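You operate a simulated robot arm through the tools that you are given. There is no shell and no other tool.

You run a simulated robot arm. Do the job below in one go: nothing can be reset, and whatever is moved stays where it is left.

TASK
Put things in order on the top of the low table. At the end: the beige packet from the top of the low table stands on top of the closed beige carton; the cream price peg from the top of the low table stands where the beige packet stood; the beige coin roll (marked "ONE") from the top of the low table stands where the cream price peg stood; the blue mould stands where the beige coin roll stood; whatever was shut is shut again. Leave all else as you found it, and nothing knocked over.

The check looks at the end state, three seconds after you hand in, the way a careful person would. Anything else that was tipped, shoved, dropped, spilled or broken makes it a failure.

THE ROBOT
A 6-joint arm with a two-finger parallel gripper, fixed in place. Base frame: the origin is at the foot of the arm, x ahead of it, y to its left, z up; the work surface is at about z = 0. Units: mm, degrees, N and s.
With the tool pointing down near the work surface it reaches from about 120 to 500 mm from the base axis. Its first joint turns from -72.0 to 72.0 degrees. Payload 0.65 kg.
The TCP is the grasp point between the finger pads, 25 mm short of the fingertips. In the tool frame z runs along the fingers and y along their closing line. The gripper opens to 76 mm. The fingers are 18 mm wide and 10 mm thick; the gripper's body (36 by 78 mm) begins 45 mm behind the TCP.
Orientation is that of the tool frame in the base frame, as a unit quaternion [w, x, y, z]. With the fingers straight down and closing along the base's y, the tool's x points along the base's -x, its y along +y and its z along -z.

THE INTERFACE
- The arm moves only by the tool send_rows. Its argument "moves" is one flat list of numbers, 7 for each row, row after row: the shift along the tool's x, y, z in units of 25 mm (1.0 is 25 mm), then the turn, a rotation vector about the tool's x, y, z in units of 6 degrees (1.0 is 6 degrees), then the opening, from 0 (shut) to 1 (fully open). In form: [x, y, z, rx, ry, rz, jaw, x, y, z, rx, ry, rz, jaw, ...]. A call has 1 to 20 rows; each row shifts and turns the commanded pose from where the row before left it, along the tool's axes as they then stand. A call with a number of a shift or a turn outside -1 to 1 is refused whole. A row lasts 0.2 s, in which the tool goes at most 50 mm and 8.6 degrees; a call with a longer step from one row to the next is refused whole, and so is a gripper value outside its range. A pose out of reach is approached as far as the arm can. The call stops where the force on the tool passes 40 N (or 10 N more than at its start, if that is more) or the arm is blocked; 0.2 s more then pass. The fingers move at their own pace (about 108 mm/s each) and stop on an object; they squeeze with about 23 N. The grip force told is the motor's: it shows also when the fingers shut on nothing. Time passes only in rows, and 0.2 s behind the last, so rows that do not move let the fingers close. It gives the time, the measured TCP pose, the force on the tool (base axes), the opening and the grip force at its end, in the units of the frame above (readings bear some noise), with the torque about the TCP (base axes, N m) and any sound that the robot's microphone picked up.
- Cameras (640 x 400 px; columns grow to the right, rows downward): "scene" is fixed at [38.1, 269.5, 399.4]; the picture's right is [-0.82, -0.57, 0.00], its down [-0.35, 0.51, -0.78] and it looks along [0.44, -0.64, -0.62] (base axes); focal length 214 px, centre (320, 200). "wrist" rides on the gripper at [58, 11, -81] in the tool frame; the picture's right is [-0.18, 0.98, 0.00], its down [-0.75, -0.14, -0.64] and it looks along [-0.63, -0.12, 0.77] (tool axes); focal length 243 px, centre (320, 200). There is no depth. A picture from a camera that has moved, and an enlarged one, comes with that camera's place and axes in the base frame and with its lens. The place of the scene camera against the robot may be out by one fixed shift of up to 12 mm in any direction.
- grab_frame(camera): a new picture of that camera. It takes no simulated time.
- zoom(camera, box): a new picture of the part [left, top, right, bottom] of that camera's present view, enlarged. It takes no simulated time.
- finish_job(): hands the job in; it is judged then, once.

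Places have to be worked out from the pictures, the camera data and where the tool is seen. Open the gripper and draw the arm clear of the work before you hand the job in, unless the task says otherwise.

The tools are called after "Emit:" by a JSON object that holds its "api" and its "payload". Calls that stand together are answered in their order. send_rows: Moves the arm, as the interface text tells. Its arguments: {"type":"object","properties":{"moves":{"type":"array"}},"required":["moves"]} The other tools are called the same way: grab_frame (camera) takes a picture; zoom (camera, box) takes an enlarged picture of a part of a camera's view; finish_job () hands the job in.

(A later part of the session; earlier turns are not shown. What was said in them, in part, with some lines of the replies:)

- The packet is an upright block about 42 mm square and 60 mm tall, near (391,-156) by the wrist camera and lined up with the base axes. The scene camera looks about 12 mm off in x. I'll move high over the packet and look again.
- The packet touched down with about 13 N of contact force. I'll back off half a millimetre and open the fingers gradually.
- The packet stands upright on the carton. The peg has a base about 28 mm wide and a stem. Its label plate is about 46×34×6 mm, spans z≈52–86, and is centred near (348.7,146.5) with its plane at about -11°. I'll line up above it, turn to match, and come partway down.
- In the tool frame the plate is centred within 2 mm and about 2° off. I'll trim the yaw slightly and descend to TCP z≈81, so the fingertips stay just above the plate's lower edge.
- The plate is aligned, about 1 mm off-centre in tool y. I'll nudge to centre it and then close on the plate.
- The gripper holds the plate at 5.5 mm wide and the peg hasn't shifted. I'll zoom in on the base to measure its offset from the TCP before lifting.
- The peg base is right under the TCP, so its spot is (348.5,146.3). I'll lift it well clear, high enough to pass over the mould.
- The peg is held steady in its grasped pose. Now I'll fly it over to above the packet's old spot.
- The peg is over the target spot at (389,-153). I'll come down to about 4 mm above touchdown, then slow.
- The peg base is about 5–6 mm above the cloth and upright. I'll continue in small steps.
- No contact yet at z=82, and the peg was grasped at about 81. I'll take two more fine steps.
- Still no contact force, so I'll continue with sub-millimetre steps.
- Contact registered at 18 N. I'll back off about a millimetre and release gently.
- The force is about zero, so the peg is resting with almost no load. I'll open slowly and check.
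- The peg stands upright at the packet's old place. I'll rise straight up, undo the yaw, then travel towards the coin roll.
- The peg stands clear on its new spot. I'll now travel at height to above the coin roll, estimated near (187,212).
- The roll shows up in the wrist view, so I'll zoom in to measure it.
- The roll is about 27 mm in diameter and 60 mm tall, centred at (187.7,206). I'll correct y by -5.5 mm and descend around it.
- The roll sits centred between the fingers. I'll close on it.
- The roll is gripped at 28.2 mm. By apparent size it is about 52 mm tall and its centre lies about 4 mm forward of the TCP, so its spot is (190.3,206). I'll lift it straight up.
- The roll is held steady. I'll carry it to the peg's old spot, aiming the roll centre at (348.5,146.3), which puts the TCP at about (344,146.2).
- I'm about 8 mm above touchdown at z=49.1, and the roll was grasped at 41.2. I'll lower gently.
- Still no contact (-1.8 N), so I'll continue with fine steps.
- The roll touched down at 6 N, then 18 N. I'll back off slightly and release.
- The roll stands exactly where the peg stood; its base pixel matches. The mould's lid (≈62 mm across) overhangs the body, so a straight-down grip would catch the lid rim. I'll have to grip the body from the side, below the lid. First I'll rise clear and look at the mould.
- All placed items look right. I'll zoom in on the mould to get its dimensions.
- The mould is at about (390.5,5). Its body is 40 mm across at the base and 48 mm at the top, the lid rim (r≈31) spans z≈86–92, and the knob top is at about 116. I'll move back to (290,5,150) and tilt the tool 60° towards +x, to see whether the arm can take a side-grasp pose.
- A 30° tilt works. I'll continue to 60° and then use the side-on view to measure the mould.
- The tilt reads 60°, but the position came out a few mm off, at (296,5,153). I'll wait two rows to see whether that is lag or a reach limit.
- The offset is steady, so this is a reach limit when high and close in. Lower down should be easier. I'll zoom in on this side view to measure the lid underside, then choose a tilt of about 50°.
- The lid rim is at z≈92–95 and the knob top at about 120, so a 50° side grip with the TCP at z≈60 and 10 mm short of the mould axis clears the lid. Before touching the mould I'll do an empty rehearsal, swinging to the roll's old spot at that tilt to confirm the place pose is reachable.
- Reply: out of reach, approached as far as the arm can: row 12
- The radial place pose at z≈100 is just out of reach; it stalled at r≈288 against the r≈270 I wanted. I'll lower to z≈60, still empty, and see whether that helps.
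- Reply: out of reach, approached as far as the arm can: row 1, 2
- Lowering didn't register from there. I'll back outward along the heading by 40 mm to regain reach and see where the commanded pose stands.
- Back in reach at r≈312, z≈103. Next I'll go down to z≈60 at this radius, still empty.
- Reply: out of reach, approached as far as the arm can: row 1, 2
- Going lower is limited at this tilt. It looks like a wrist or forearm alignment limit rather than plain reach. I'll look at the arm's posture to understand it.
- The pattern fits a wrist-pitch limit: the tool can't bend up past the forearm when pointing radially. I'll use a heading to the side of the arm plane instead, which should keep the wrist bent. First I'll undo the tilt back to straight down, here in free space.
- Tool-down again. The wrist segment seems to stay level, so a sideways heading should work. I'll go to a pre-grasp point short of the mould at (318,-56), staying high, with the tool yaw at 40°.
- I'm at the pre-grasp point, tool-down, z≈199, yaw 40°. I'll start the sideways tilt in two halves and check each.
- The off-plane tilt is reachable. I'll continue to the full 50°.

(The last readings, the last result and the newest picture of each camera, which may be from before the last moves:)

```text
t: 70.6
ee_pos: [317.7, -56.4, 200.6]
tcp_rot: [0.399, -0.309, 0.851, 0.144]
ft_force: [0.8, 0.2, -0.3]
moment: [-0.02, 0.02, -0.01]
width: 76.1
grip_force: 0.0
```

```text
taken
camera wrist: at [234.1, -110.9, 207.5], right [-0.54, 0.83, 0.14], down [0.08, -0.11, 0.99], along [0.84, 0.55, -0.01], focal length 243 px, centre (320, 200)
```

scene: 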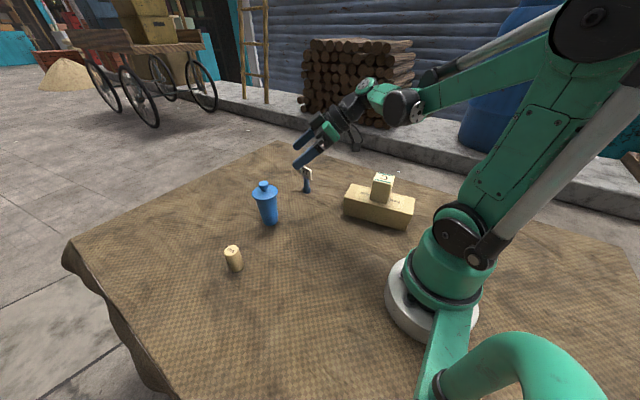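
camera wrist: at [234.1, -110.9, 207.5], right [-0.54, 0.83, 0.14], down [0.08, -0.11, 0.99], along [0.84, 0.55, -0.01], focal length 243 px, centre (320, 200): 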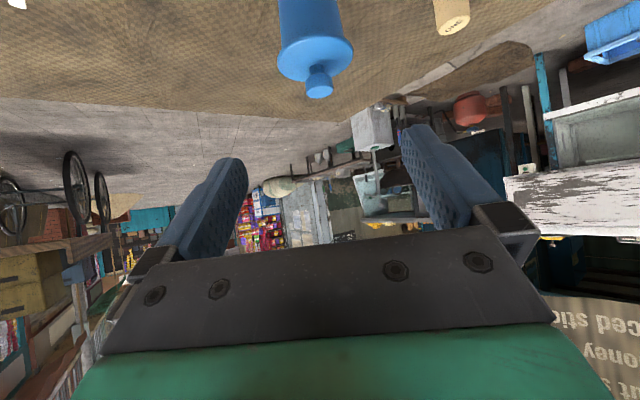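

The full 50° sideways tilt is reached at h=40°. I'll rehearse the placing pose with the gripper empty: swing to (192,196) with heading 100° at z=200, then check lower.

Emit:
{"api": "send_rows", "payload": {"moves": [-0.14, 0.914, 0.167, -0.638, 0, -0.536, 1, -0.191, 0.891, 0.227, -0.638, 0, -0.536, 1, -0.24, 0.862, 0.286, -0.638, 0, -0.536, 1, -0.288, 0.826, 0.343, -0.638, 0, -0.536, 1, -0.333, 0.784, 0.396, -0.638, 0, -0.536, 1, -0.375, 0.736, 0.447, -0.638, 0, -0.536, 1, -0.415, 0.682, 0.494, -0.638, 0, -0.536, 1, -0.452, 0.623, 0.538, -0.638, 0, -0.536, 1, -0.485, 0.56, 0.578, -0.638, 0, -0.536, 1, -0.514, 0.492, 0.613, -0.638, 0, -0.536, 1, -0.54, 0.42, 0.643, -0.638, 0, -0.536, 1, -0.562, 0.345, 0.669, -0.638, 0, -0.536, 1, 0, 0, 0, 0, 0, 0, 1]}}

Emit:
{"api": "grab_frame", "payload": {"camera": "scene"}}

```text
t: 73.4
ee_pos: [189.5, 196.1, 200.6]
tcp_rot: [-0.272, 0.695, -0.582, -0.324]
ft_force: [0.9, 0.7, -0.2]
moment: [0.05, -0.01, -0.02]
width: 75.9
grip_force: 0.2
```

```text
taken
```

scene: 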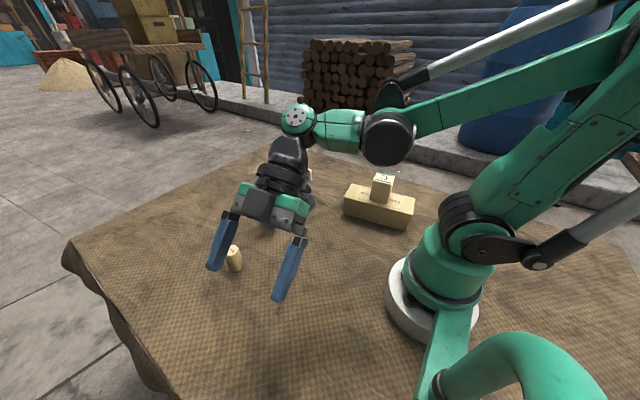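

The pose is reached exactly at z=200. Now I'll lower to z≈60 to check the placing height.

Emit:
{"api": "send_rows", "payload": {"moves": [0.715, 0, 0.6, 0, 0, 0, 1, 0.715, 0, 0.6, 0, 0, 0, 1, 0.715, 0, 0.6, 0, 0, 0, 1, 0.715, 0, 0.6, 0, 0, 0, 1, 0.715, 0, 0.6, 0, 0, 0, 1, 0.715, 0, 0.6, 0, 0, 0, 1, 0, 0, 0, 0, 0, 0, 1]}}

Emit:
{"api": "grab_frame", "payload": {"camera": "scene"}}

Emit:
{"api": "zoom", "payload": {"camera": "scene", "box": [170, 180, 390, 380]}}

```text
t: 75.0
ee_pos: [203.1, 199.9, 81.0]
tcp_rot: [-0.272, 0.695, -0.582, -0.323]
ft_force: [0.3, 0.7, 0.4]
moment: [0.03, -0.01, -0.05]
width: 76.1
grip_force: 0.1
out of reach, approached as far as the arm can: row 5, 6
```

```text
taken
```

scene: 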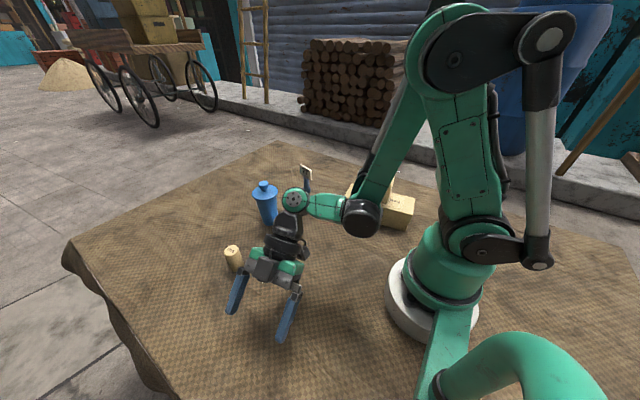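

```text
2.00 times, centred on (280, 280) of scene
camera zoom: at [38.1, 269.5, 399.4], right [-0.82, -0.57, 0.0], down [-0.35, 0.51, -0.78], along [0.44, -0.64, -0.62], focal length 429 px, centre (400, 40)
```

zoom: 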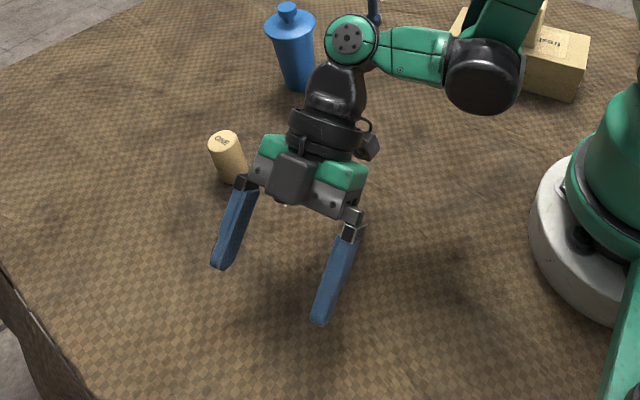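

The low placing height needs the wrist further from the base: it stalled at z≈81. A heading pointing more back over the table (about 130°) pushes the wrist outward, so I'll raise a bit and test that.

Emit:
{"api": "send_rows", "payload": {"moves": [-0.613, 0, -0.514, 0, 0, 0, 1, -0.613, 0, -0.514, 0, 0, 0, 1, 0, 0, 0, 0, 0, 0, 1]}}

```text
t: 75.8
ee_pos: [203.1, 198.7, 121.7]
tcp_rot: [-0.272, 0.695, -0.582, -0.323]
ft_force: [-0.9, 0.6, -0.4]
moment: [-0.02, -0.02, 0.0]
width: 76.1
grip_force: 0.1
```

The commanded pose now follows the reached one: (203,199,122). I'll turn the heading by another 30° to 130° about the TCP.

Emit:
{"api": "send_rows", "payload": {"moves": [0, 0, 0, -0.766, 0, -0.643, 1, 0, 0, 0, -0.766, 0, -0.643, 1, 0, 0, 0, -0.766, 0, -0.643, 1, 0, 0, 0, -0.766, 0, -0.643, 1, 0, 0, 0, -0.766, 0, -0.643, 1, 0, 0, 0, 0, 0, 0, 1]}}

Emit:
{"api": "grab_frame", "payload": {"camera": "scene"}}

```text
t: 77.2
ee_pos: [202.8, 199.5, 121.6]
tcp_rot: [-0.178, 0.823, -0.381, -0.382]
ft_force: [-1.1, 0.3, 0.1]
moment: [0.02, -0.01, -0.01]
width: 76.1
grip_force: 0.0
```

```text
taken
```

scene: 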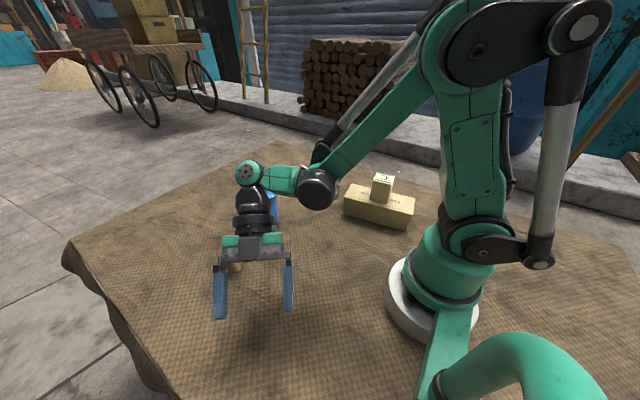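

Heading 130° is reached. I'll shift to (197,198) and lower to z≈60 to confirm the placing height with this heading.

Emit:
{"api": "send_rows", "payload": {"moves": [-0.082, 0.216, 0.098, 0, 0, 0, 1, 0.629, 0, 0.528, 0, 0, 0, 1, 0.629, 0, 0.528, 0, 0, 0, 1, 0.629, 0, 0.528, 0, 0, 0, 1, 0, 0, 0, 0, 0, 0, 1]}}

Emit:
{"api": "grab_frame", "payload": {"camera": "scene"}}

Emit:
{"api": "grab_frame", "payload": {"camera": "wrist"}}

```text
t: 78.4
ee_pos: [195.9, 196.8, 58.8]
tcp_rot: [-0.178, 0.823, -0.382, -0.382]
ft_force: [0.2, 0.2, 0.0]
moment: [-0.02, 0.0, 0.0]
width: 76.0
grip_force: 0.1
```

```text
taken
```

scene: 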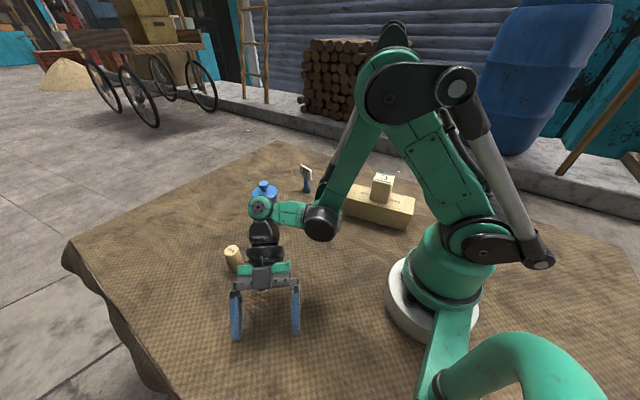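

```text
taken
camera wrist: at [250.8, 115.6, 67.1], right [-0.83, -0.54, 0.14], down [0.11, 0.08, 0.99], along [-0.55, 0.84, -0.01], focal length 243 px, centre (320, 200)
```

wrist: 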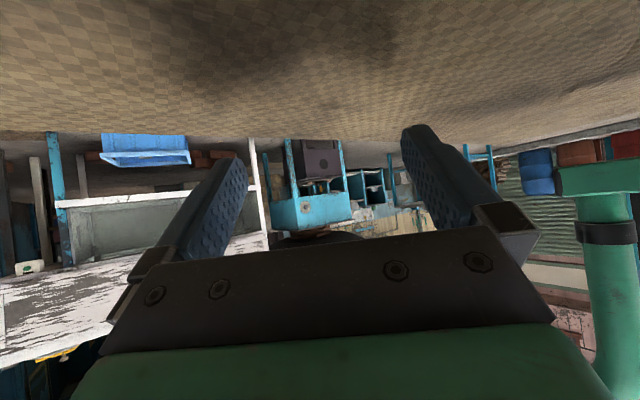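

The place pose works: (196,197,59), heading 130°, tilt 50°, all reachable. For the grasp I'll use heading 60°, which gives the wrist good reach and keeps clear of carton and peg. I'll rise to z≈200 and swing to the pre-grasp point at (353,-60).

Emit:
{"api": "send_rows", "payload": {"moves": [-0.72, 0, -0.604, 0, 0, 0, 1, -0.72, 0, -0.604, 0, 0, 0, 1, -0.72, 0, -0.604, 0, 0, 0, 1, -0.72, 0, -0.604, 0, 0, 0, 1, -0.72, 0, -0.604, 0, 0, 0, 1, -0.72, 0, -0.604, 0, 0, 0, 1, 0.547, 0.128, -0.652, 0.638, 0, 0.536, 1, 0.552, 0.054, -0.658, 0.638, 0, 0.536, 1, 0.553, -0.021, -0.659, 0.638, 0, 0.536, 1, 0.55, -0.096, -0.655, 0.638, 0, 0.536, 1, 0.542, -0.17, -0.646, 0.638, 0, 0.536, 1, 0.531, -0.243, -0.632, 0.638, 0, 0.536, 1, 0.515, -0.314, -0.614, 0.638, 0, 0.536, 1, 0.496, -0.383, -0.59, 0.638, 0, 0.536, 1, 0.472, -0.448, -0.563, 0.638, 0, 0.536, 1, 0.445, -0.511, -0.53, 0.638, 0, 0.536, 1, 0.415, -0.569, -0.494, 0.638, 0, 0.536, 1, 0.381, -0.623, -0.454, 0.638, 0, 0.536, 1, 0.345, -0.672, -0.411, 0.638, 0, 0.536, 1, 0.306, -0.717, -0.365, 0.638, 0, 0.536, 1]}}

Emit:
{"api": "grab_frame", "payload": {"camera": "scene"}}

Emit:
{"api": "grab_frame", "payload": {"camera": "wrist"}}

```text
t: 82.6
ee_pos: [353.8, -58.1, 199.5]
tcp_rot: [0.367, -0.453, 0.784, 0.211]
ft_force: [0.4, -0.9, 0.5]
moment: [0.04, 0.01, 0.01]
width: 76.0
grip_force: 0.0
```

```text
taken
```

scene: 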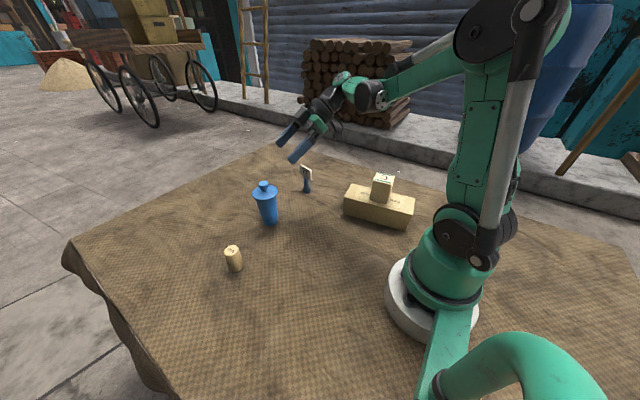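

```text
taken
camera wrist: at [293.3, -138.8, 208.1], right [-0.79, 0.6, 0.14], down [0.12, -0.08, 0.99], along [0.6, 0.8, -0.01], focal length 243 px, centre (320, 200)
```

wrist: 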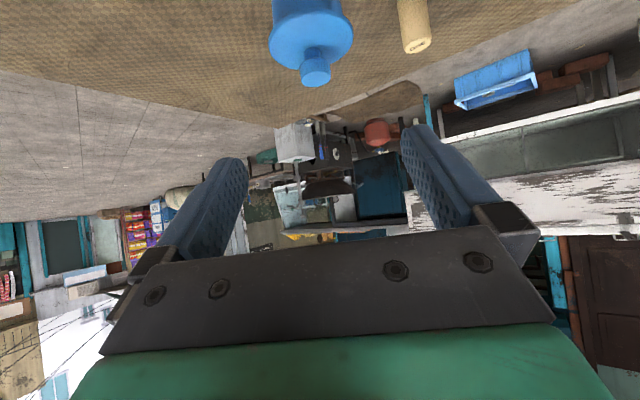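

At the pre-grasp point with heading 60° and tilt 50°, and the mould straight ahead. I'll lower partway and check alignment.

Emit:
{"api": "send_rows", "payload": {"moves": [0.686, 0, 0.576, 0, 0, 0, 1, 0.686, 0, 0.576, 0, 0, 0, 1, 0.686, 0, 0.576, 0, 0, 0, 1, 0.686, 0, 0.576, 0, 0, 0, 1, 0, 0, 0, 0, 0, 0, 1]}}

Emit:
{"api": "grab_frame", "payload": {"camera": "wrist"}}

Emit:
{"api": "grab_frame", "payload": {"camera": "scene"}}

```text
t: 83.8
ee_pos: [352.4, -57.9, 109.9]
tcp_rot: [0.367, -0.453, 0.785, 0.211]
ft_force: [-0.4, 0.4, -0.8]
moment: [0.02, 0.04, -0.05]
width: 76.2
grip_force: 0.1
```

```text
taken
camera wrist: at [293.0, -138.2, 117.9], right [-0.79, 0.59, 0.14], down [0.12, -0.08, 0.99], along [0.6, 0.8, -0.01], focal length 243 px, centre (320, 200)
```

wrist: 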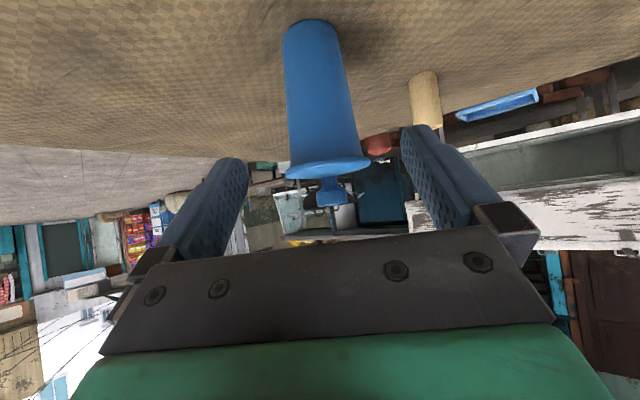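

```text
taken
```

scene: 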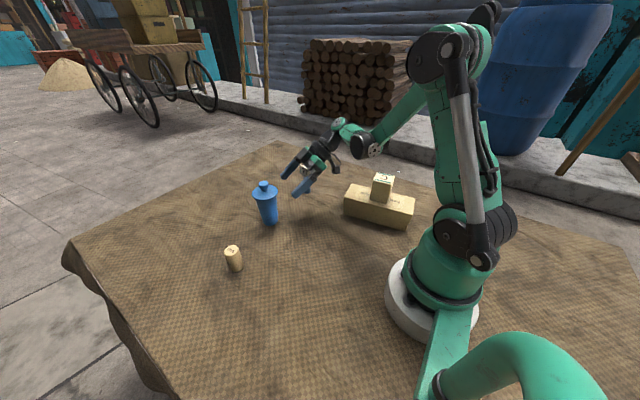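

This is a near-horizontal side view of the mould. I'll zoom in to measure the lid underside and the lateral alignment.

Emit:
{"api": "zoom", "payload": {"camera": "wrist", "box": [240, 0, 420, 220]}}

Emit:
{"api": "zoom", "payload": {"camera": "scene", "box": [230, 100, 420, 240]}}

```text
1.82 times, centred on (330, 110) of wrist
camera zoom: at [293.0, -138.2, 117.9], right [-0.79, 0.59, 0.14], down [0.12, -0.08, 0.99], along [0.6, 0.8, -0.01], focal length 441 px, centre (302, 364)
```

zoom: 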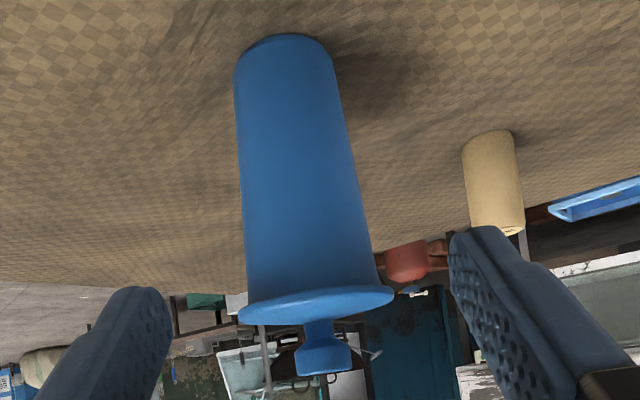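

```text
2.86 times, centred on (325, 170) of scene
camera zoom: at [38.1, 269.5, 399.4], right [-0.82, -0.57, 0.0], down [-0.35, 0.51, -0.78], along [0.44, -0.64, -0.62], focal length 613 px, centre (306, 286)
```

zoom: 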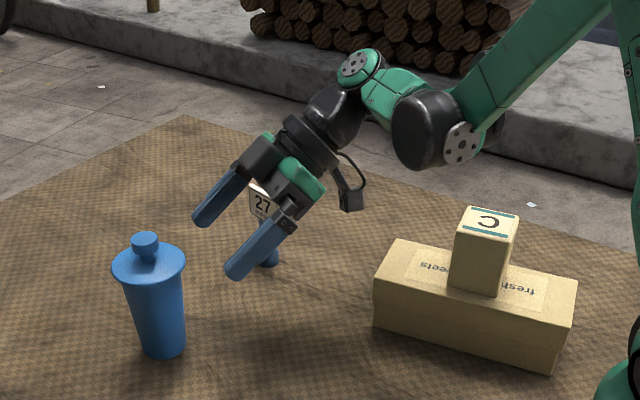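

The mould axis is at (390,5) and lines up with the gripper plane. The lid underside is at z≈91, the body is about 46 mm across at z≈47, and the knob top is at about 121. I'll lower to z≈60 and then advance part of the way.

Emit:
{"api": "send_rows", "payload": {"moves": [0.51, 0, 0.428, 0, 0, 0, 1, 0.51, 0, 0.428, 0, 0, 0, 1, 0.51, 0, 0.428, 0, 0, 0, 1, 0, 0, 0, 0, 0, 0, 1]}}

Emit:
{"api": "grab_frame", "payload": {"camera": "wrist"}}

Emit:
{"api": "zoom", "payload": {"camera": "scene", "box": [230, 110, 420, 250]}}

```text
t: 84.8
ee_pos: [352.7, -57.7, 60.0]
tcp_rot: [0.367, -0.453, 0.785, 0.21]
ft_force: [-0.6, 0.3, 0.4]
moment: [0.02, -0.01, 0.01]
width: 76.0
grip_force: 0.1
```

```text
taken
camera wrist: at [292.8, -138.1, 68.5], right [-0.79, 0.59, 0.14], down [0.12, -0.08, 0.99], along [0.6, 0.8, -0.01], focal length 243 px, centre (320, 200)
```

wrist: 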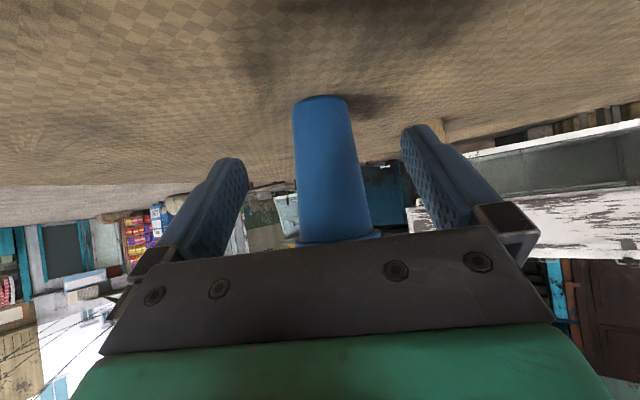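

```text
2.86 times, centred on (325, 180) of scene
camera zoom: at [38.1, 269.5, 399.4], right [-0.82, -0.57, 0.0], down [-0.35, 0.51, -0.78], along [0.44, -0.64, -0.62], focal length 613 px, centre (306, 257)
```

zoom: 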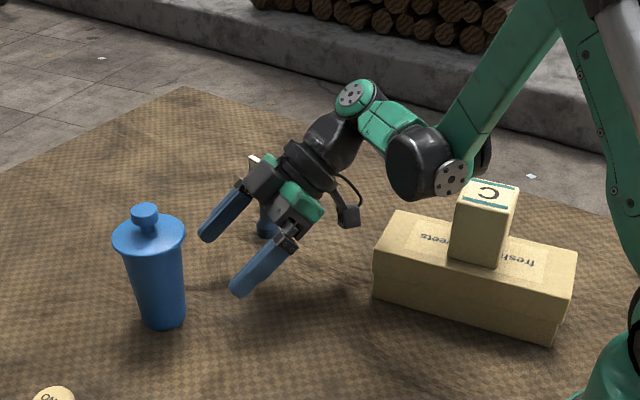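

The gripper is at z=60, clear of peg and carton. I'll advance 40 mm towards the mould along the heading with the fingers fully open.

Emit:
{"api": "send_rows", "payload": {"moves": [-0.342, -0.03, 0.409, 0, 0, 0, 1, -0.342, 0, 0.409, 0, 0, 0, 1, -0.342, 0, 0.409, 0, 0, 0, 1, 0, 0, 0, 0, 0, 0, 1]}}

Emit:
{"api": "grab_frame", "payload": {"camera": "wrist"}}

Emit:
{"api": "zoom", "payload": {"camera": "scene", "box": [220, 140, 360, 250]}}

```text
t: 85.8
ee_pos: [372.1, -23.7, 60.9]
tcp_rot: [0.367, -0.453, 0.784, 0.212]
ft_force: [0.0, 0.6, 0.2]
moment: [0.02, 0.04, 0.03]
width: 75.9
grip_force: 0.0
```

```text
taken
camera wrist: at [314.1, -103.5, 69.1], right [-0.79, 0.59, 0.14], down [0.12, -0.08, 0.99], along [0.6, 0.8, -0.01], focal length 243 px, centre (320, 200)
```

wrist: 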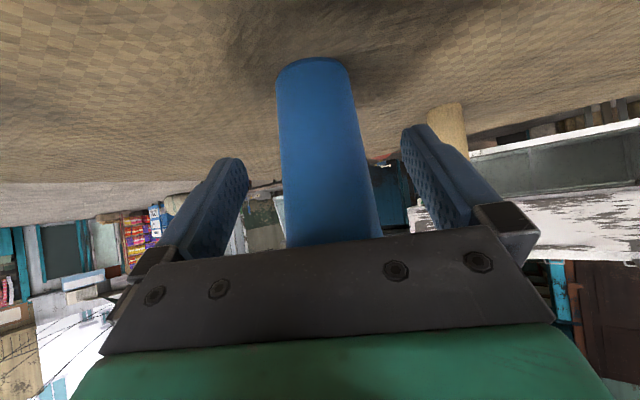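

```text
3.64 times, centred on (290, 195) of scene
camera zoom: at [38.1, 269.5, 399.4], right [-0.82, -0.57, 0.0], down [-0.35, 0.51, -0.78], along [0.44, -0.64, -0.62], focal length 780 px, centre (429, 218)
```

zoom: 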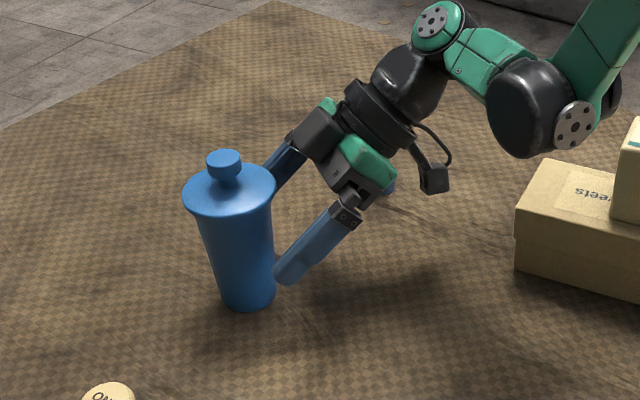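

Both fingers are passing either side of the body below the lid, with no forces. I'll advance the last ~22 mm, stopping about 11 mm short of the mould axis.

Emit:
{"api": "send_rows", "payload": {"moves": [-0.19, -0.03, 0.23, 0, 0, 0, 1, -0.19, 0, 0.23, 0, 0, 0, 1, -0.19, 0, 0.23, 0, 0, 0, 1, 0, 0, 0, 0, 0, 0, 1]}}

Emit:
{"api": "grab_frame", "payload": {"camera": "wrist"}}

Emit:
{"api": "zoom", "payload": {"camera": "scene", "box": [220, 150, 340, 240]}}

```text
t: 86.8
ee_pos: [385.0, -4.9, 60.7]
tcp_rot: [0.367, -0.454, 0.784, 0.211]
ft_force: [-1.4, 0.2, 0.1]
moment: [-0.02, -0.01, 0.01]
width: 76.0
grip_force: 0.0
```

```text
taken
camera wrist: at [326.2, -85.1, 69.1], right [-0.79, 0.59, 0.14], down [0.12, -0.08, 0.99], along [0.6, 0.8, -0.01], focal length 243 px, centre (320, 200)
```

wrist: 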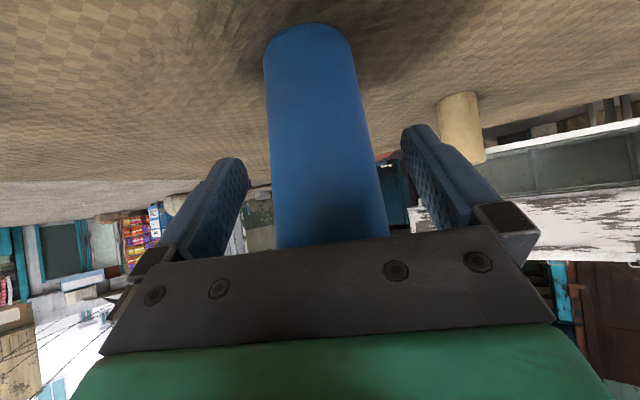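

```text
4.44 times, centred on (280, 195) of scene
camera zoom: at [38.1, 269.5, 399.4], right [-0.82, -0.57, 0.0], down [-0.35, 0.51, -0.78], along [0.44, -0.64, -0.62], focal length 953 px, centre (498, 222)
```

zoom: 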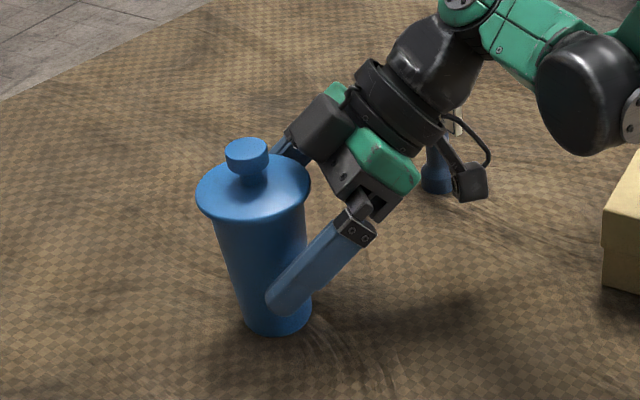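

The fingers straddle the body. I'll check the clearance between palm and lid before closing.

Emit:
{"api": "zoom", "payload": {"camera": "scene", "box": [245, 170, 305, 230]}}

Emit:
{"api": "zoom", "payload": {"camera": "wrist", "box": [200, 100, 480, 280]}}

```text
6.67 times, centred on (275, 200) of scene
camera zoom: at [38.1, 269.5, 399.4], right [-0.82, -0.57, 0.0], down [-0.35, 0.51, -0.78], along [0.44, -0.64, -0.62], focal length 1430 px, centre (620, 200)
```

zoom: 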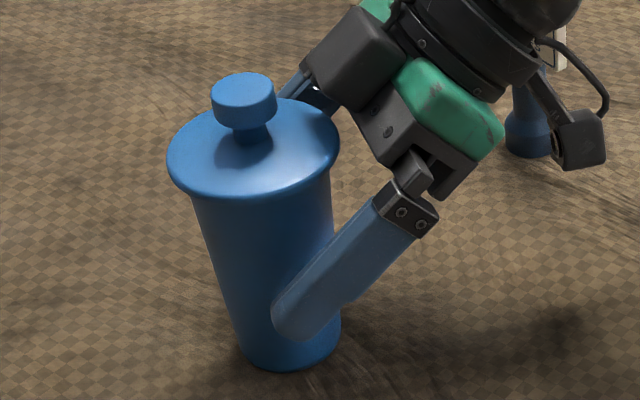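

```text
2.22 times, centred on (340, 190) of wrist
camera zoom: at [326.2, -85.1, 69.1], right [-0.79, 0.59, 0.14], down [0.12, -0.08, 0.99], along [0.6, 0.8, -0.01], focal length 539 px, centre (276, 222)
```

zoom: 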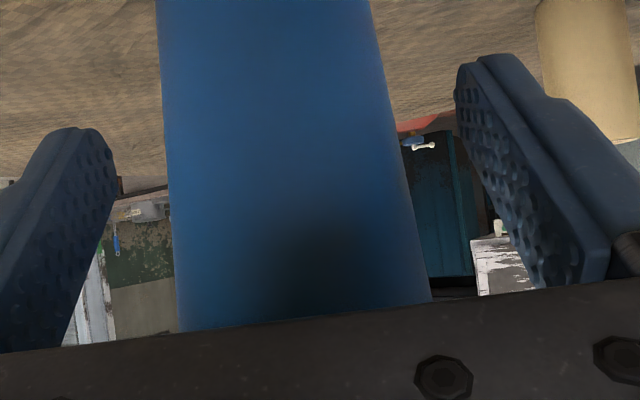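

The palm and its block clear the lid rim, and the body axis is centred within 1 mm between the pads. I'll close gradually on the body.

Emit:
{"api": "send_rows", "payload": {"moves": [0, 0, 0, 0, 0, 0, 0.78, 0, 0, 0, 0, 0, 0, 0.68, 0, 0, 0, 0, 0, 0, 0.62, 0, 0, 0, 0, 0, 0, 0.5, 0, 0, 0, 0, 0, 0, 0, 0, 0, 0, 0, 0, 0, 0]}}

Emit:
{"api": "grab_frame", "payload": {"camera": "wrist"}}

Emit:
{"api": "zoom", "payload": {"camera": "scene", "box": [245, 170, 305, 230]}}

```text
t: 88.2
ee_pos: [386.0, -4.2, 60.5]
tcp_rot: [0.367, -0.453, 0.784, 0.211]
ft_force: [-0.1, 1.3, 0.6]
moment: [0.01, -0.01, -0.02]
width: 46.4
grip_force: 23.3
```

```text
taken
camera wrist: at [326.1, -85.1, 69.1], right [-0.79, 0.59, 0.14], down [0.12, -0.08, 0.99], along [0.6, 0.8, -0.01], focal length 243 px, centre (320, 200)
```

wrist: 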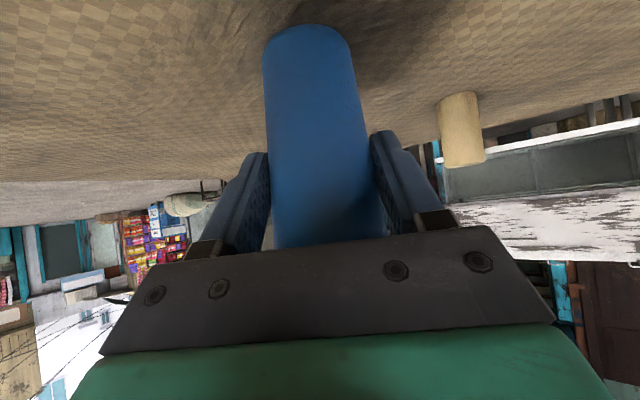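

```text
6.67 times, centred on (275, 200) of scene
camera zoom: at [38.1, 269.5, 399.4], right [-0.82, -0.57, 0.0], down [-0.35, 0.51, -0.78], along [0.44, -0.64, -0.62], focal length 1430 px, centre (620, 200)
```

zoom: 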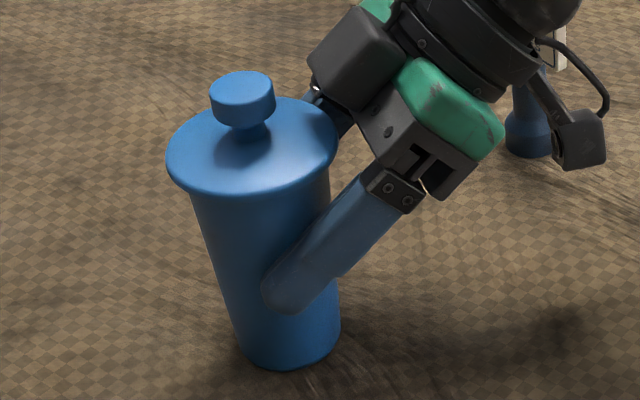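

The body is gripped at 46.4 mm with the lid untouched. I'll lift 12 mm slowly and check that the mould stays upright with its lid on.

Emit:
{"api": "send_rows", "payload": {"moves": [-0.06, 0, -0.051, 0, 0, 0, 0, -0.12, 0, -0.102, 0, 0, 0, 0, -0.18, 0, -0.154, 0, 0, 0, 0, 0, 0, 0, 0, 0, 0, 0]}}

Emit:
{"api": "grab_frame", "payload": {"camera": "wrist"}}

Emit:
{"api": "zoom", "payload": {"camera": "scene", "box": [235, 160, 315, 240]}}

```text
t: 89.2
ee_pos: [385.5, -5.6, 73.5]
tcp_rot: [0.367, -0.453, 0.785, 0.211]
ft_force: [-0.2, -0.8, -1.5]
moment: [0.01, 0.01, 0.02]
width: 46.5
grip_force: 23.6
```

```text
taken
camera wrist: at [325.8, -85.3, 80.7], right [-0.79, 0.59, 0.14], down [0.12, -0.08, 0.99], along [0.6, 0.8, -0.01], focal length 243 px, centre (320, 200)
```

wrist: 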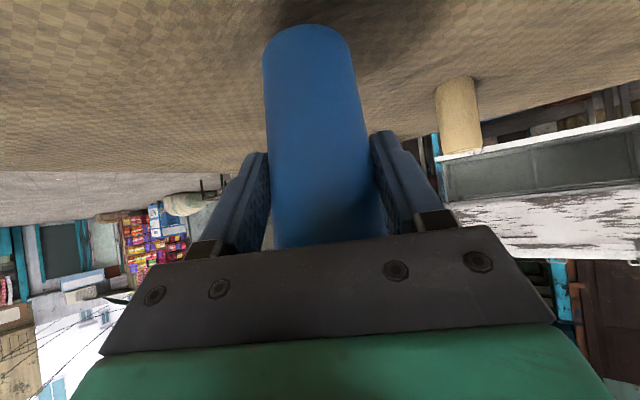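

```text
5.00 times, centred on (275, 200) of scene
camera zoom: at [38.1, 269.5, 399.4], right [-0.82, -0.57, 0.0], down [-0.35, 0.51, -0.78], along [0.44, -0.64, -0.62], focal length 1072 px, centre (545, 200)
```

zoom: 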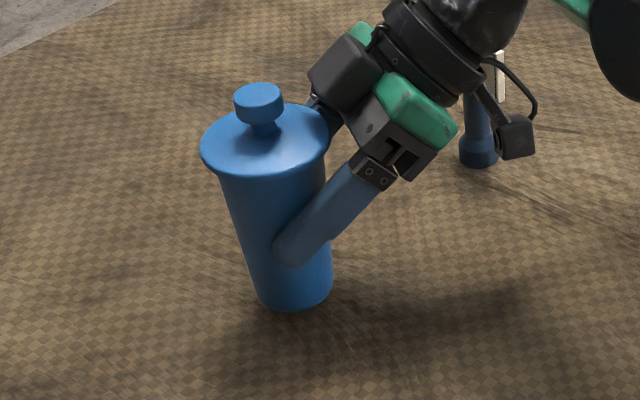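

The mould lifted cleanly, upright with its lid on, weighing about 0.2 kg. I'll raise to z≈130 and begin the swing, keeping it upright while the heading turns.

Emit:
{"api": "send_rows", "payload": {"moves": [-0.4, 0, -0.334, 0, 0, 0, 0, -0.583, 0, -0.487, 0, 0, 0, 0, -0.583, 0, -0.487, 0, 0, 0, 0, -0.2, 0, -0.167, 0, 0, 0, 0, -0.15, 0.755, 0.179, -0.638, 0, -0.536, 0, -0.192, 0.732, 0.229, -0.638, 0, -0.536, 0, -0.232, 0.703, 0.277, -0.638, 0, -0.536, 0, -0.271, 0.669, 0.323, -0.638, 0, -0.536, 0, -0.307, 0.63, 0.366, -0.638, 0, -0.536, 0, -0.341, 0.586, 0.407, -0.638, 0, -0.536, 0, -0.373, 0.537, 0.444, -0.638, 0, -0.536, 0]}}

Emit:
{"api": "grab_frame", "payload": {"camera": "scene"}}

Emit:
{"api": "grab_frame", "payload": {"camera": "wrist"}}

```text
t: 91.6
ee_pos: [291.0, 96.7, 129.9]
tcp_rot: [-0.286, 0.669, -0.612, -0.31]
ft_force: [-0.3, -0.1, -0.8]
moment: [0.0, 0.04, -0.04]
width: 46.5
grip_force: 23.3
```

```text
taken
```

scene: 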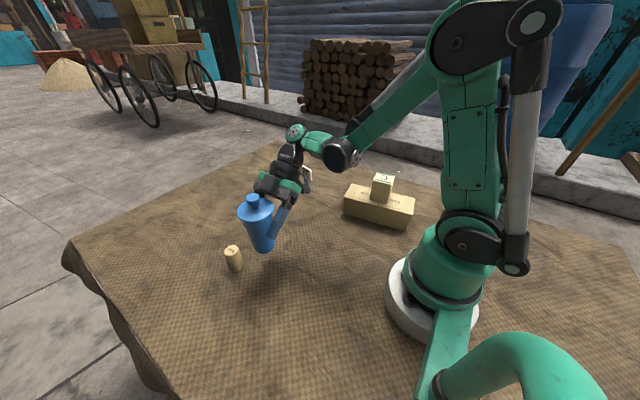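

```text
taken
camera wrist: at [288.9, -2.8, 138.2], right [-0.99, 0.03, 0.14], down [0.14, 0.0, 0.99], along [0.03, 1.0, -0.01], focal length 243 px, centre (320, 200)
```

wrist: 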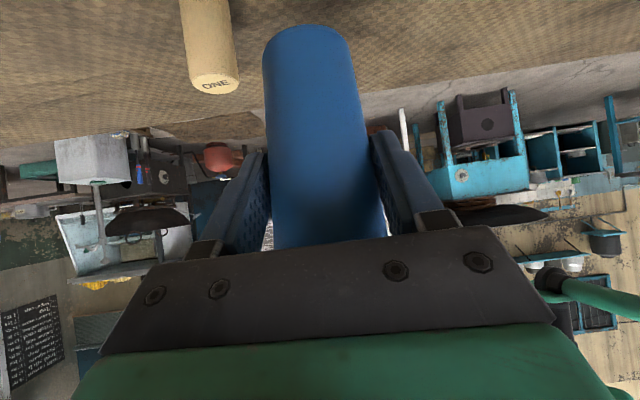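

Halfway: (291,97,130), heading 95°, with the mould steady in the grip. I'll continue the swing to above the roll's old spot.

Emit:
{"api": "send_rows", "payload": {"moves": [-0.401, 0.485, 0.478, -0.638, 0, -0.536, 0, -0.427, 0.428, 0.509, -0.638, 0, -0.536, 0, -0.45, 0.369, 0.536, -0.638, 0, -0.536, 0, -0.469, 0.306, 0.558, -0.638, 0, -0.536, 0, -0.484, 0.242, 0.577, -0.638, 0, -0.536, 0, -0.496, 0.175, 0.59, -0.638, 0, -0.536, 0, -0.504, 0.107, 0.6, -0.638, 0, -0.536, 0, 0, 0, 0, 0, 0, 0, 0]}}

Emit:
{"api": "grab_frame", "payload": {"camera": "scene"}}

Emit:
{"api": "grab_frame", "payload": {"camera": "wrist"}}

```text
t: 93.4
ee_pos: [197.2, 198.4, 130.1]
tcp_rot: [-0.179, 0.822, -0.381, -0.383]
ft_force: [-0.4, 0.2, -1.5]
moment: [-0.02, -0.02, -0.03]
width: 46.3
grip_force: 23.1
```

```text
taken
```

scene: 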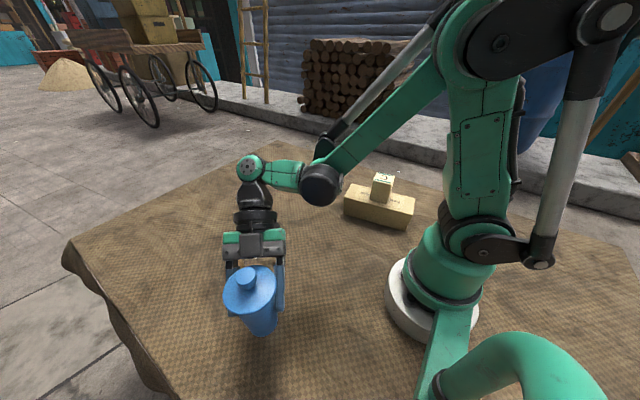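

```text
taken
camera wrist: at [252.8, 115.8, 138.1], right [-0.83, -0.54, 0.14], down [0.11, 0.08, 0.99], along [-0.55, 0.84, -0.01], focal length 243 px, centre (320, 200)
```

wrist: 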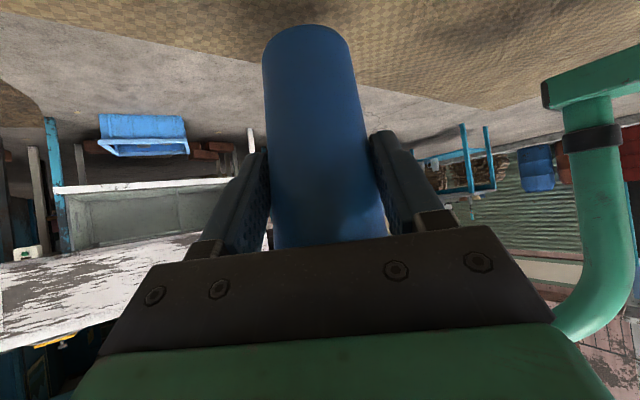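

The mould is above the target: TCP (197,198), so the mould axis is at about (190.4,206.3), still upright. I'll lower to just above the table.

Emit:
{"api": "send_rows", "payload": {"moves": [0.49, 0, 0.411, 0, 0, 0, 0, 0.49, 0, 0.411, 0, 0, 0, 0, 0.49, 0, 0.411, 0, 0, 0, 0, 0.4, 0, 0.336, 0, 0, 0, 0, 0, 0, 0, 0, 0, 0, 0]}}

Emit:
{"api": "zoom", "payload": {"camera": "scene", "box": [200, 230, 340, 370]}}

Emit:
{"api": "grab_frame", "payload": {"camera": "wrist"}}

```text
t: 94.6
ee_pos: [198.0, 197.3, 69.3]
tcp_rot: [-0.18, 0.822, -0.383, -0.382]
ft_force: [-0.7, 0.1, -1.7]
moment: [0.02, -0.01, 0.01]
width: 46.4
grip_force: 22.7
```

```text
2.86 times, centred on (270, 300) of scene
camera zoom: at [38.1, 269.5, 399.4], right [-0.82, -0.57, 0.0], down [-0.35, 0.51, -0.78], along [0.44, -0.64, -0.62], focal length 613 px, centre (463, -86)
```

zoom: 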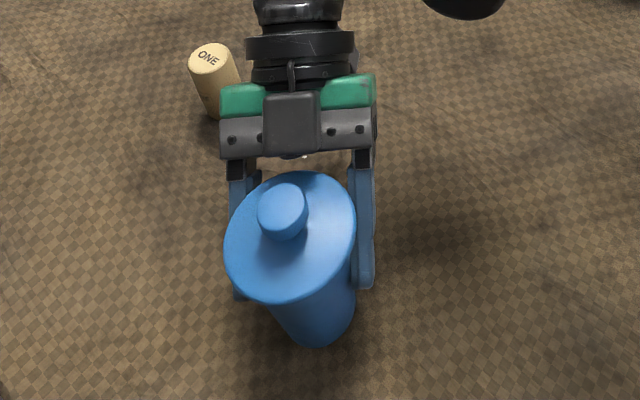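

```text
taken
camera wrist: at [252.7, 115.1, 77.2], right [-0.83, -0.54, 0.14], down [0.11, 0.08, 0.99], along [-0.55, 0.84, -0.01], focal length 243 px, centre (320, 200)
```

wrist: 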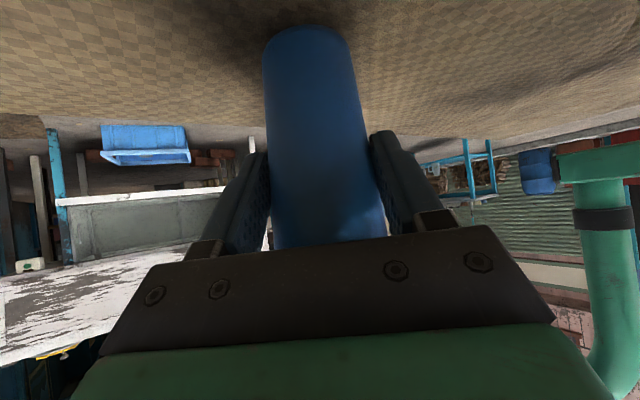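

I'm about 8 mm above touchdown. I'll lower 6 mm, then in 1 mm steps.

Emit:
{"api": "send_rows", "payload": {"moves": [0.092, 0, 0.077, 0, 0, 0, 0, 0.092, 0, 0.077, 0, 0, 0, 0, 0, 0, 0, 0, 0, 0, 0]}}

Emit:
{"api": "send_rows", "payload": {"moves": [0.031, 0, 0.0257, 0, 0, 0, 0]}}

```text
t: 95.4
ee_pos: [197.6, 197.9, 62.8]
tcp_rot: [-0.179, 0.822, -0.382, -0.382]
ft_force: [-1.5, -0.8, -1.4]
moment: [0.0, 0.0, -0.01]
width: 46.2
grip_force: 23.0
```

```text
t: 95.8
ee_pos: [197.2, 198.1, 62.3]
tcp_rot: [-0.179, 0.822, -0.383, -0.382]
ft_force: [0.6, -0.8, -1.3]
moment: [-0.02, 0.0, -0.02]
width: 46.3
grip_force: 22.7
```

Still no contact, so I'll take another fine step.

Emit:
{"api": "send_rows", "payload": {"moves": [0.031, 0, 0.0257, 0, 0, 0, 0]}}

Emit:
{"api": "send_rows", "payload": {"moves": [0.02, 0, 0.0168, 0, 0, 0, 0]}}

```text
t: 96.2
ee_pos: [196.8, 197.1, 59.9]
tcp_rot: [-0.179, 0.822, -0.382, -0.382]
ft_force: [1.5, -0.5, 4.2]
moment: [0.1, -0.03, -0.03]
width: 46.5
grip_force: 22.7
```

```text
t: 96.6
ee_pos: [197.6, 198.8, 60.8]
tcp_rot: [-0.18, 0.822, -0.383, -0.382]
ft_force: [1.9, -0.6, 13.9]
moment: [0.1, 0.11, -0.02]
width: 46.5
grip_force: 22.9
```

Touchdown at 4 N, then 14 N. I'll back off half a millimetre and release gradually.

Emit:
{"api": "send_rows", "payload": {"moves": [-0.02, 0, -0.0168, 0, 0, 0, 0, 0, 0, 0, 0, 0, 0, 0, 0, 0, 0, 0, 0, 0, 0.63, 0, 0, 0, 0, 0, 0, 0.7, 0, 0, 0, 0, 0, 0, 0.85, 0, 0, 0, 0, 0, 0, 1, 0, 0, 0, 0, 0, 0, 1]}}

Emit:
{"api": "grab_frame", "payload": {"camera": "wrist"}}

Emit:
{"api": "zoom", "payload": {"camera": "scene", "box": [200, 230, 340, 370]}}

```text
t: 98.2
ee_pos: [197.2, 199.6, 60.0]
tcp_rot: [-0.179, 0.822, -0.382, -0.382]
ft_force: [-0.3, 0.0, -0.3]
moment: [0.01, -0.02, 0.02]
width: 76.0
grip_force: 0.1
```

```text
taken
camera wrist: at [252.4, 115.4, 69.1], right [-0.83, -0.54, 0.14], down [0.11, 0.08, 0.99], along [-0.55, 0.84, -0.01], focal length 243 px, centre (320, 200)
```

wrist: 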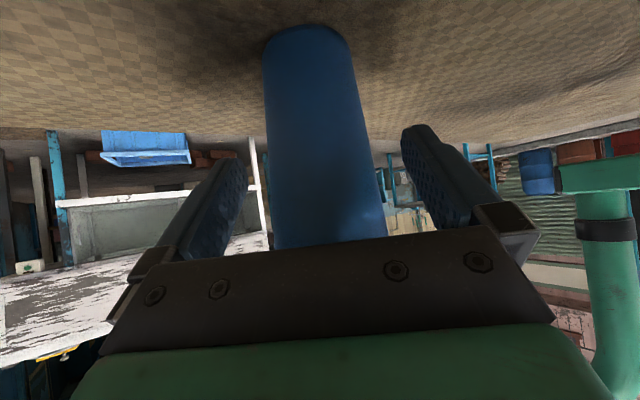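

```text
2.86 times, centred on (270, 300) of scene
camera zoom: at [38.1, 269.5, 399.4], right [-0.82, -0.57, 0.0], down [-0.35, 0.51, -0.78], along [0.44, -0.64, -0.62], focal length 613 px, centre (463, -86)
```

zoom: 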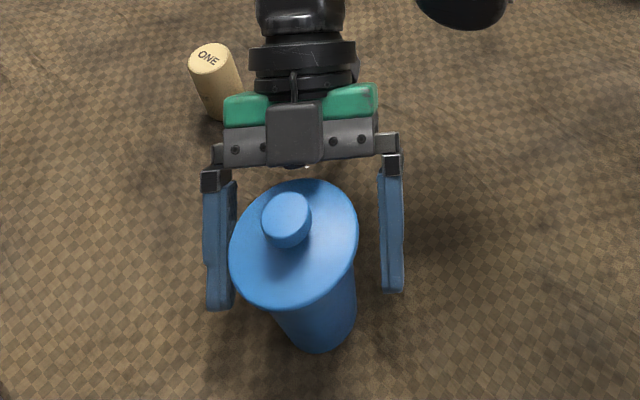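

The mould stands upright with its lid on, and its base matches the roll's old spot within about 2 mm. I'll retreat along the heading with the fingers fully open.

Emit:
{"api": "send_rows", "payload": {"moves": [0.18, 0, -0.215, 0, 0, 0, 1, 0.36, 0, -0.429, 0, 0, 0, 1, 0.36, 0, -0.429, 0, 0, 0, 1, 0.36, 0, -0.429, 0, 0, 0, 1, 0.36, 0, -0.429, 0, 0, 0, 1, 0.3, 0, -0.357, 0, 0, 0, 1]}}

Emit:
{"api": "grab_frame", "payload": {"camera": "wrist"}}

Emit:
{"api": "grab_frame", "payload": {"camera": "scene"}}

```text
t: 99.6
ee_pos: [244.6, 140.3, 59.8]
tcp_rot: [-0.178, 0.822, -0.382, -0.382]
ft_force: [0.1, 0.1, 0.2]
moment: [-0.04, 0.01, 0.0]
width: 76.0
grip_force: 0.1
```

```text
taken
camera wrist: at [300.1, 58.1, 68.8], right [-0.83, -0.54, 0.14], down [0.11, 0.08, 0.99], along [-0.55, 0.84, -0.01], focal length 243 px, centre (320, 200)
```

wrist: 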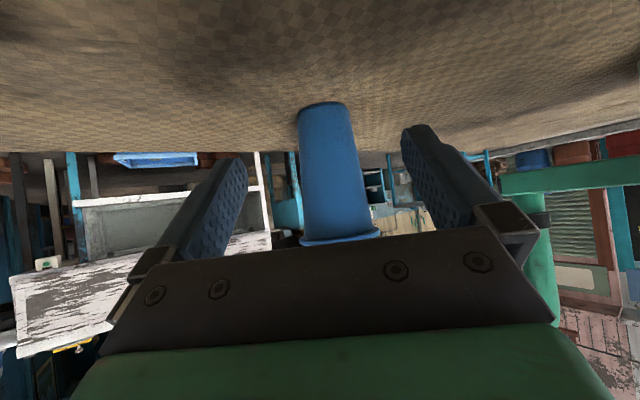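

```text
taken
```

scene: 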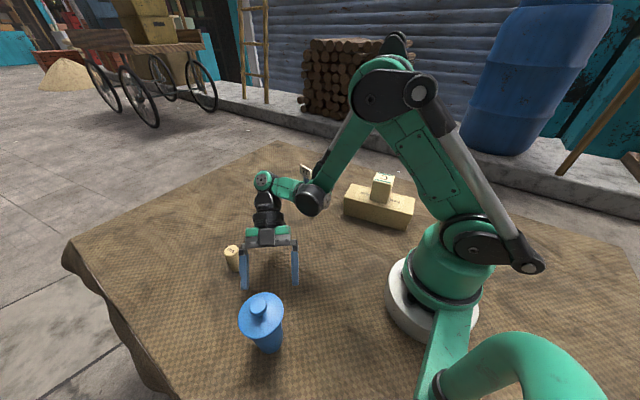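

The gripper is clear of the mould. I'll raise straight up to z≈200, away from the work.

Emit:
{"api": "send_rows", "payload": {"moves": [-0.715, 0, -0.6, 0, 0, 0, 1, -0.715, 0, -0.6, 0, 0, 0, 1, -0.715, 0, -0.6, 0, 0, 0, 1, -0.715, 0, -0.6, 0, 0, 0, 1, -0.715, 0, -0.6, 0, 0, 0, 1, -0.715, 0, -0.6, 0, 0, 0, 1, 0, 0, 0, 0, 0, 0, 1]}}

Emit:
{"api": "grab_frame", "payload": {"camera": "scene"}}

```text
t: 101.2
ee_pos: [245.5, 141.0, 202.8]
tcp_rot: [-0.179, 0.822, -0.382, -0.382]
ft_force: [0.3, -0.4, 0.5]
moment: [0.0, 0.0, 0.0]
width: 76.1
grip_force: 0.1
```

```text
taken
```

scene: 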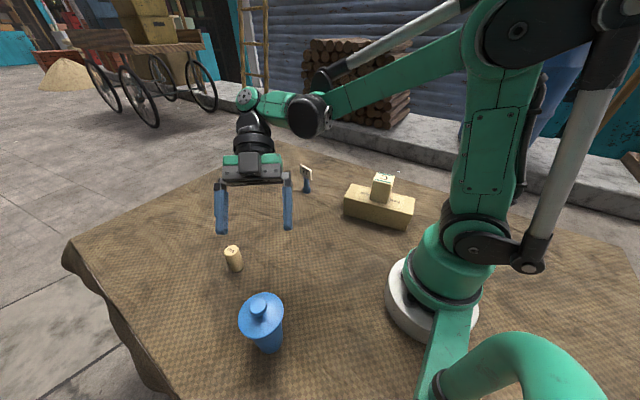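

Everything is standing. I'll zoom in on each item to verify the final arrangement.

Emit:
{"api": "zoom", "payload": {"camera": "scene", "box": [200, 220, 330, 370]}}

Emit:
{"api": "zoom", "payload": {"camera": "scene", "box": [280, 140, 430, 240]}}

Emit:
{"api": "zoom", "payload": {"camera": "scene", "box": [225, 280, 305, 360]}}

```text
2.67 times, centred on (265, 295) of scene
camera zoom: at [38.1, 269.5, 399.4], right [-0.82, -0.57, 0.0], down [-0.35, 0.51, -0.78], along [0.44, -0.64, -0.62], focal length 572 px, centre (467, -53)
```

zoom: 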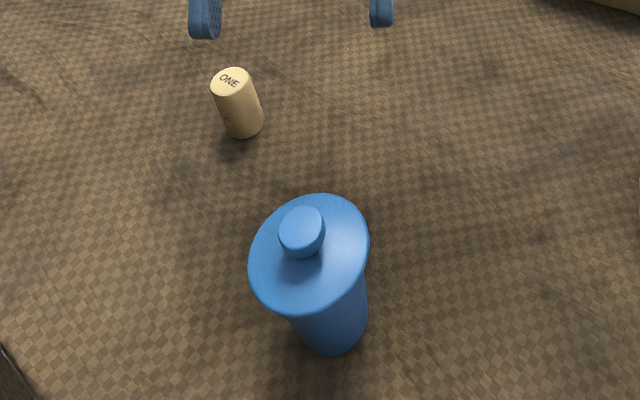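

```text
4.00 times, centred on (355, 190) of scene
camera zoom: at [38.1, 269.5, 399.4], right [-0.82, -0.57, 0.0], down [-0.35, 0.51, -0.78], along [0.44, -0.64, -0.62], focal length 858 px, centre (180, 240)
```

zoom: 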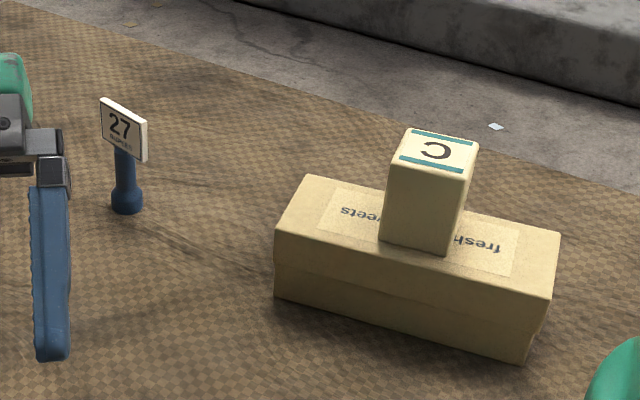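

```text
5.00 times, centred on (265, 320) of scene
camera zoom: at [38.1, 269.5, 399.4], right [-0.82, -0.57, 0.0], down [-0.35, 0.51, -0.78], along [0.44, -0.64, -0.62], focal length 1072 px, centre (595, -400)
```

zoom: 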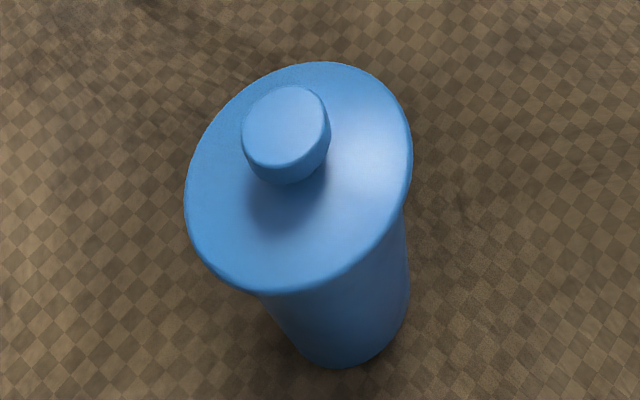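

All four placements look right: the packet on the closed carton, the peg, the roll, and the lidded mould, all upright, with the carton unmoved. I'll draw the arm up and back over the empty middle of the table.

Emit:
{"api": "send_rows", "payload": {"moves": [0.176, 0.168, -0.52, 0.638, 0, 0.536, 1, 0.184, 0.123, -0.53, 0.638, 0, 0.536, 1, 0.19, 0.077, -0.537, 0.638, 0, 0.536, 1, 0.192, 0.03, -0.54, 0.638, 0, 0.536, 1, 0.193, -0.017, -0.54, 0.638, 0, 0.536, 1, 0.19, -0.064, -0.537, 0.638, 0, 0.536, 1, 0.186, -0.11, -0.532, 0.638, 0, 0.536, 1, 0.178, -0.156, -0.523, 0.638, 0, 0.536, 1, 0, 0, 0, 0, 0, 0, 1]}}

Emit:
{"api": "grab_frame", "payload": {"camera": "scene"}}

Emit:
{"api": "grab_frame", "payload": {"camera": "wrist"}}

```text
t: 103.2
ee_pos: [285.7, 39.1, 241.5]
tcp_rot: [-0.3, 0.641, -0.641, -0.298]
ft_force: [-0.8, 0.1, 0.4]
moment: [0.02, -0.02, 0.01]
width: 76.0
grip_force: 0.2
```

```text
taken
```

scene: 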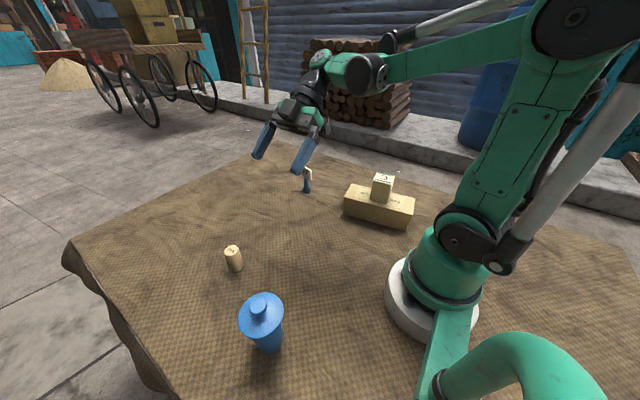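

```text
taken
camera wrist: at [273.7, -58.0, 249.0], right [-0.98, 0.12, 0.14], down [0.14, -0.01, 0.99], along [0.12, 0.99, -0.01], focal length 243 px, centre (320, 200)
```

wrist: 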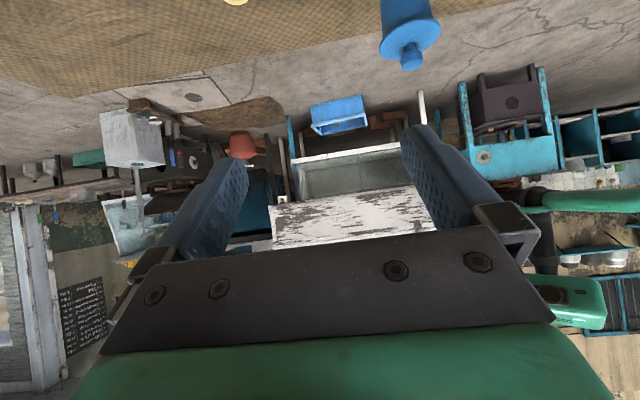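

The arm is high and clear with the gripper open, and every item is standing where it should be. I'm handing the job in.

Emit:
{"api": "finish_job", "payload": {}}

```text
The job is handed in.
```

The job is handed in. All four items are in their new places and standing upright, judging by the last pictures:

- **Beige packet:** stands on top of the closed beige carton. The carton did not move and its lid is still on.
- **Cream price peg:** stands where the packet stood.
- **Beige coin roll ("ONE"):** stands where the peg stood.
- **Blue mould:** stands where the coin roll stood, within about 3 mm, with its lid still on. I gripped it by the body from the side, because a straight-down grip would have caught the lid rim.

Nothing was knocked over. The gripper is open and the arm is raised clear, over the empty middle of the table.
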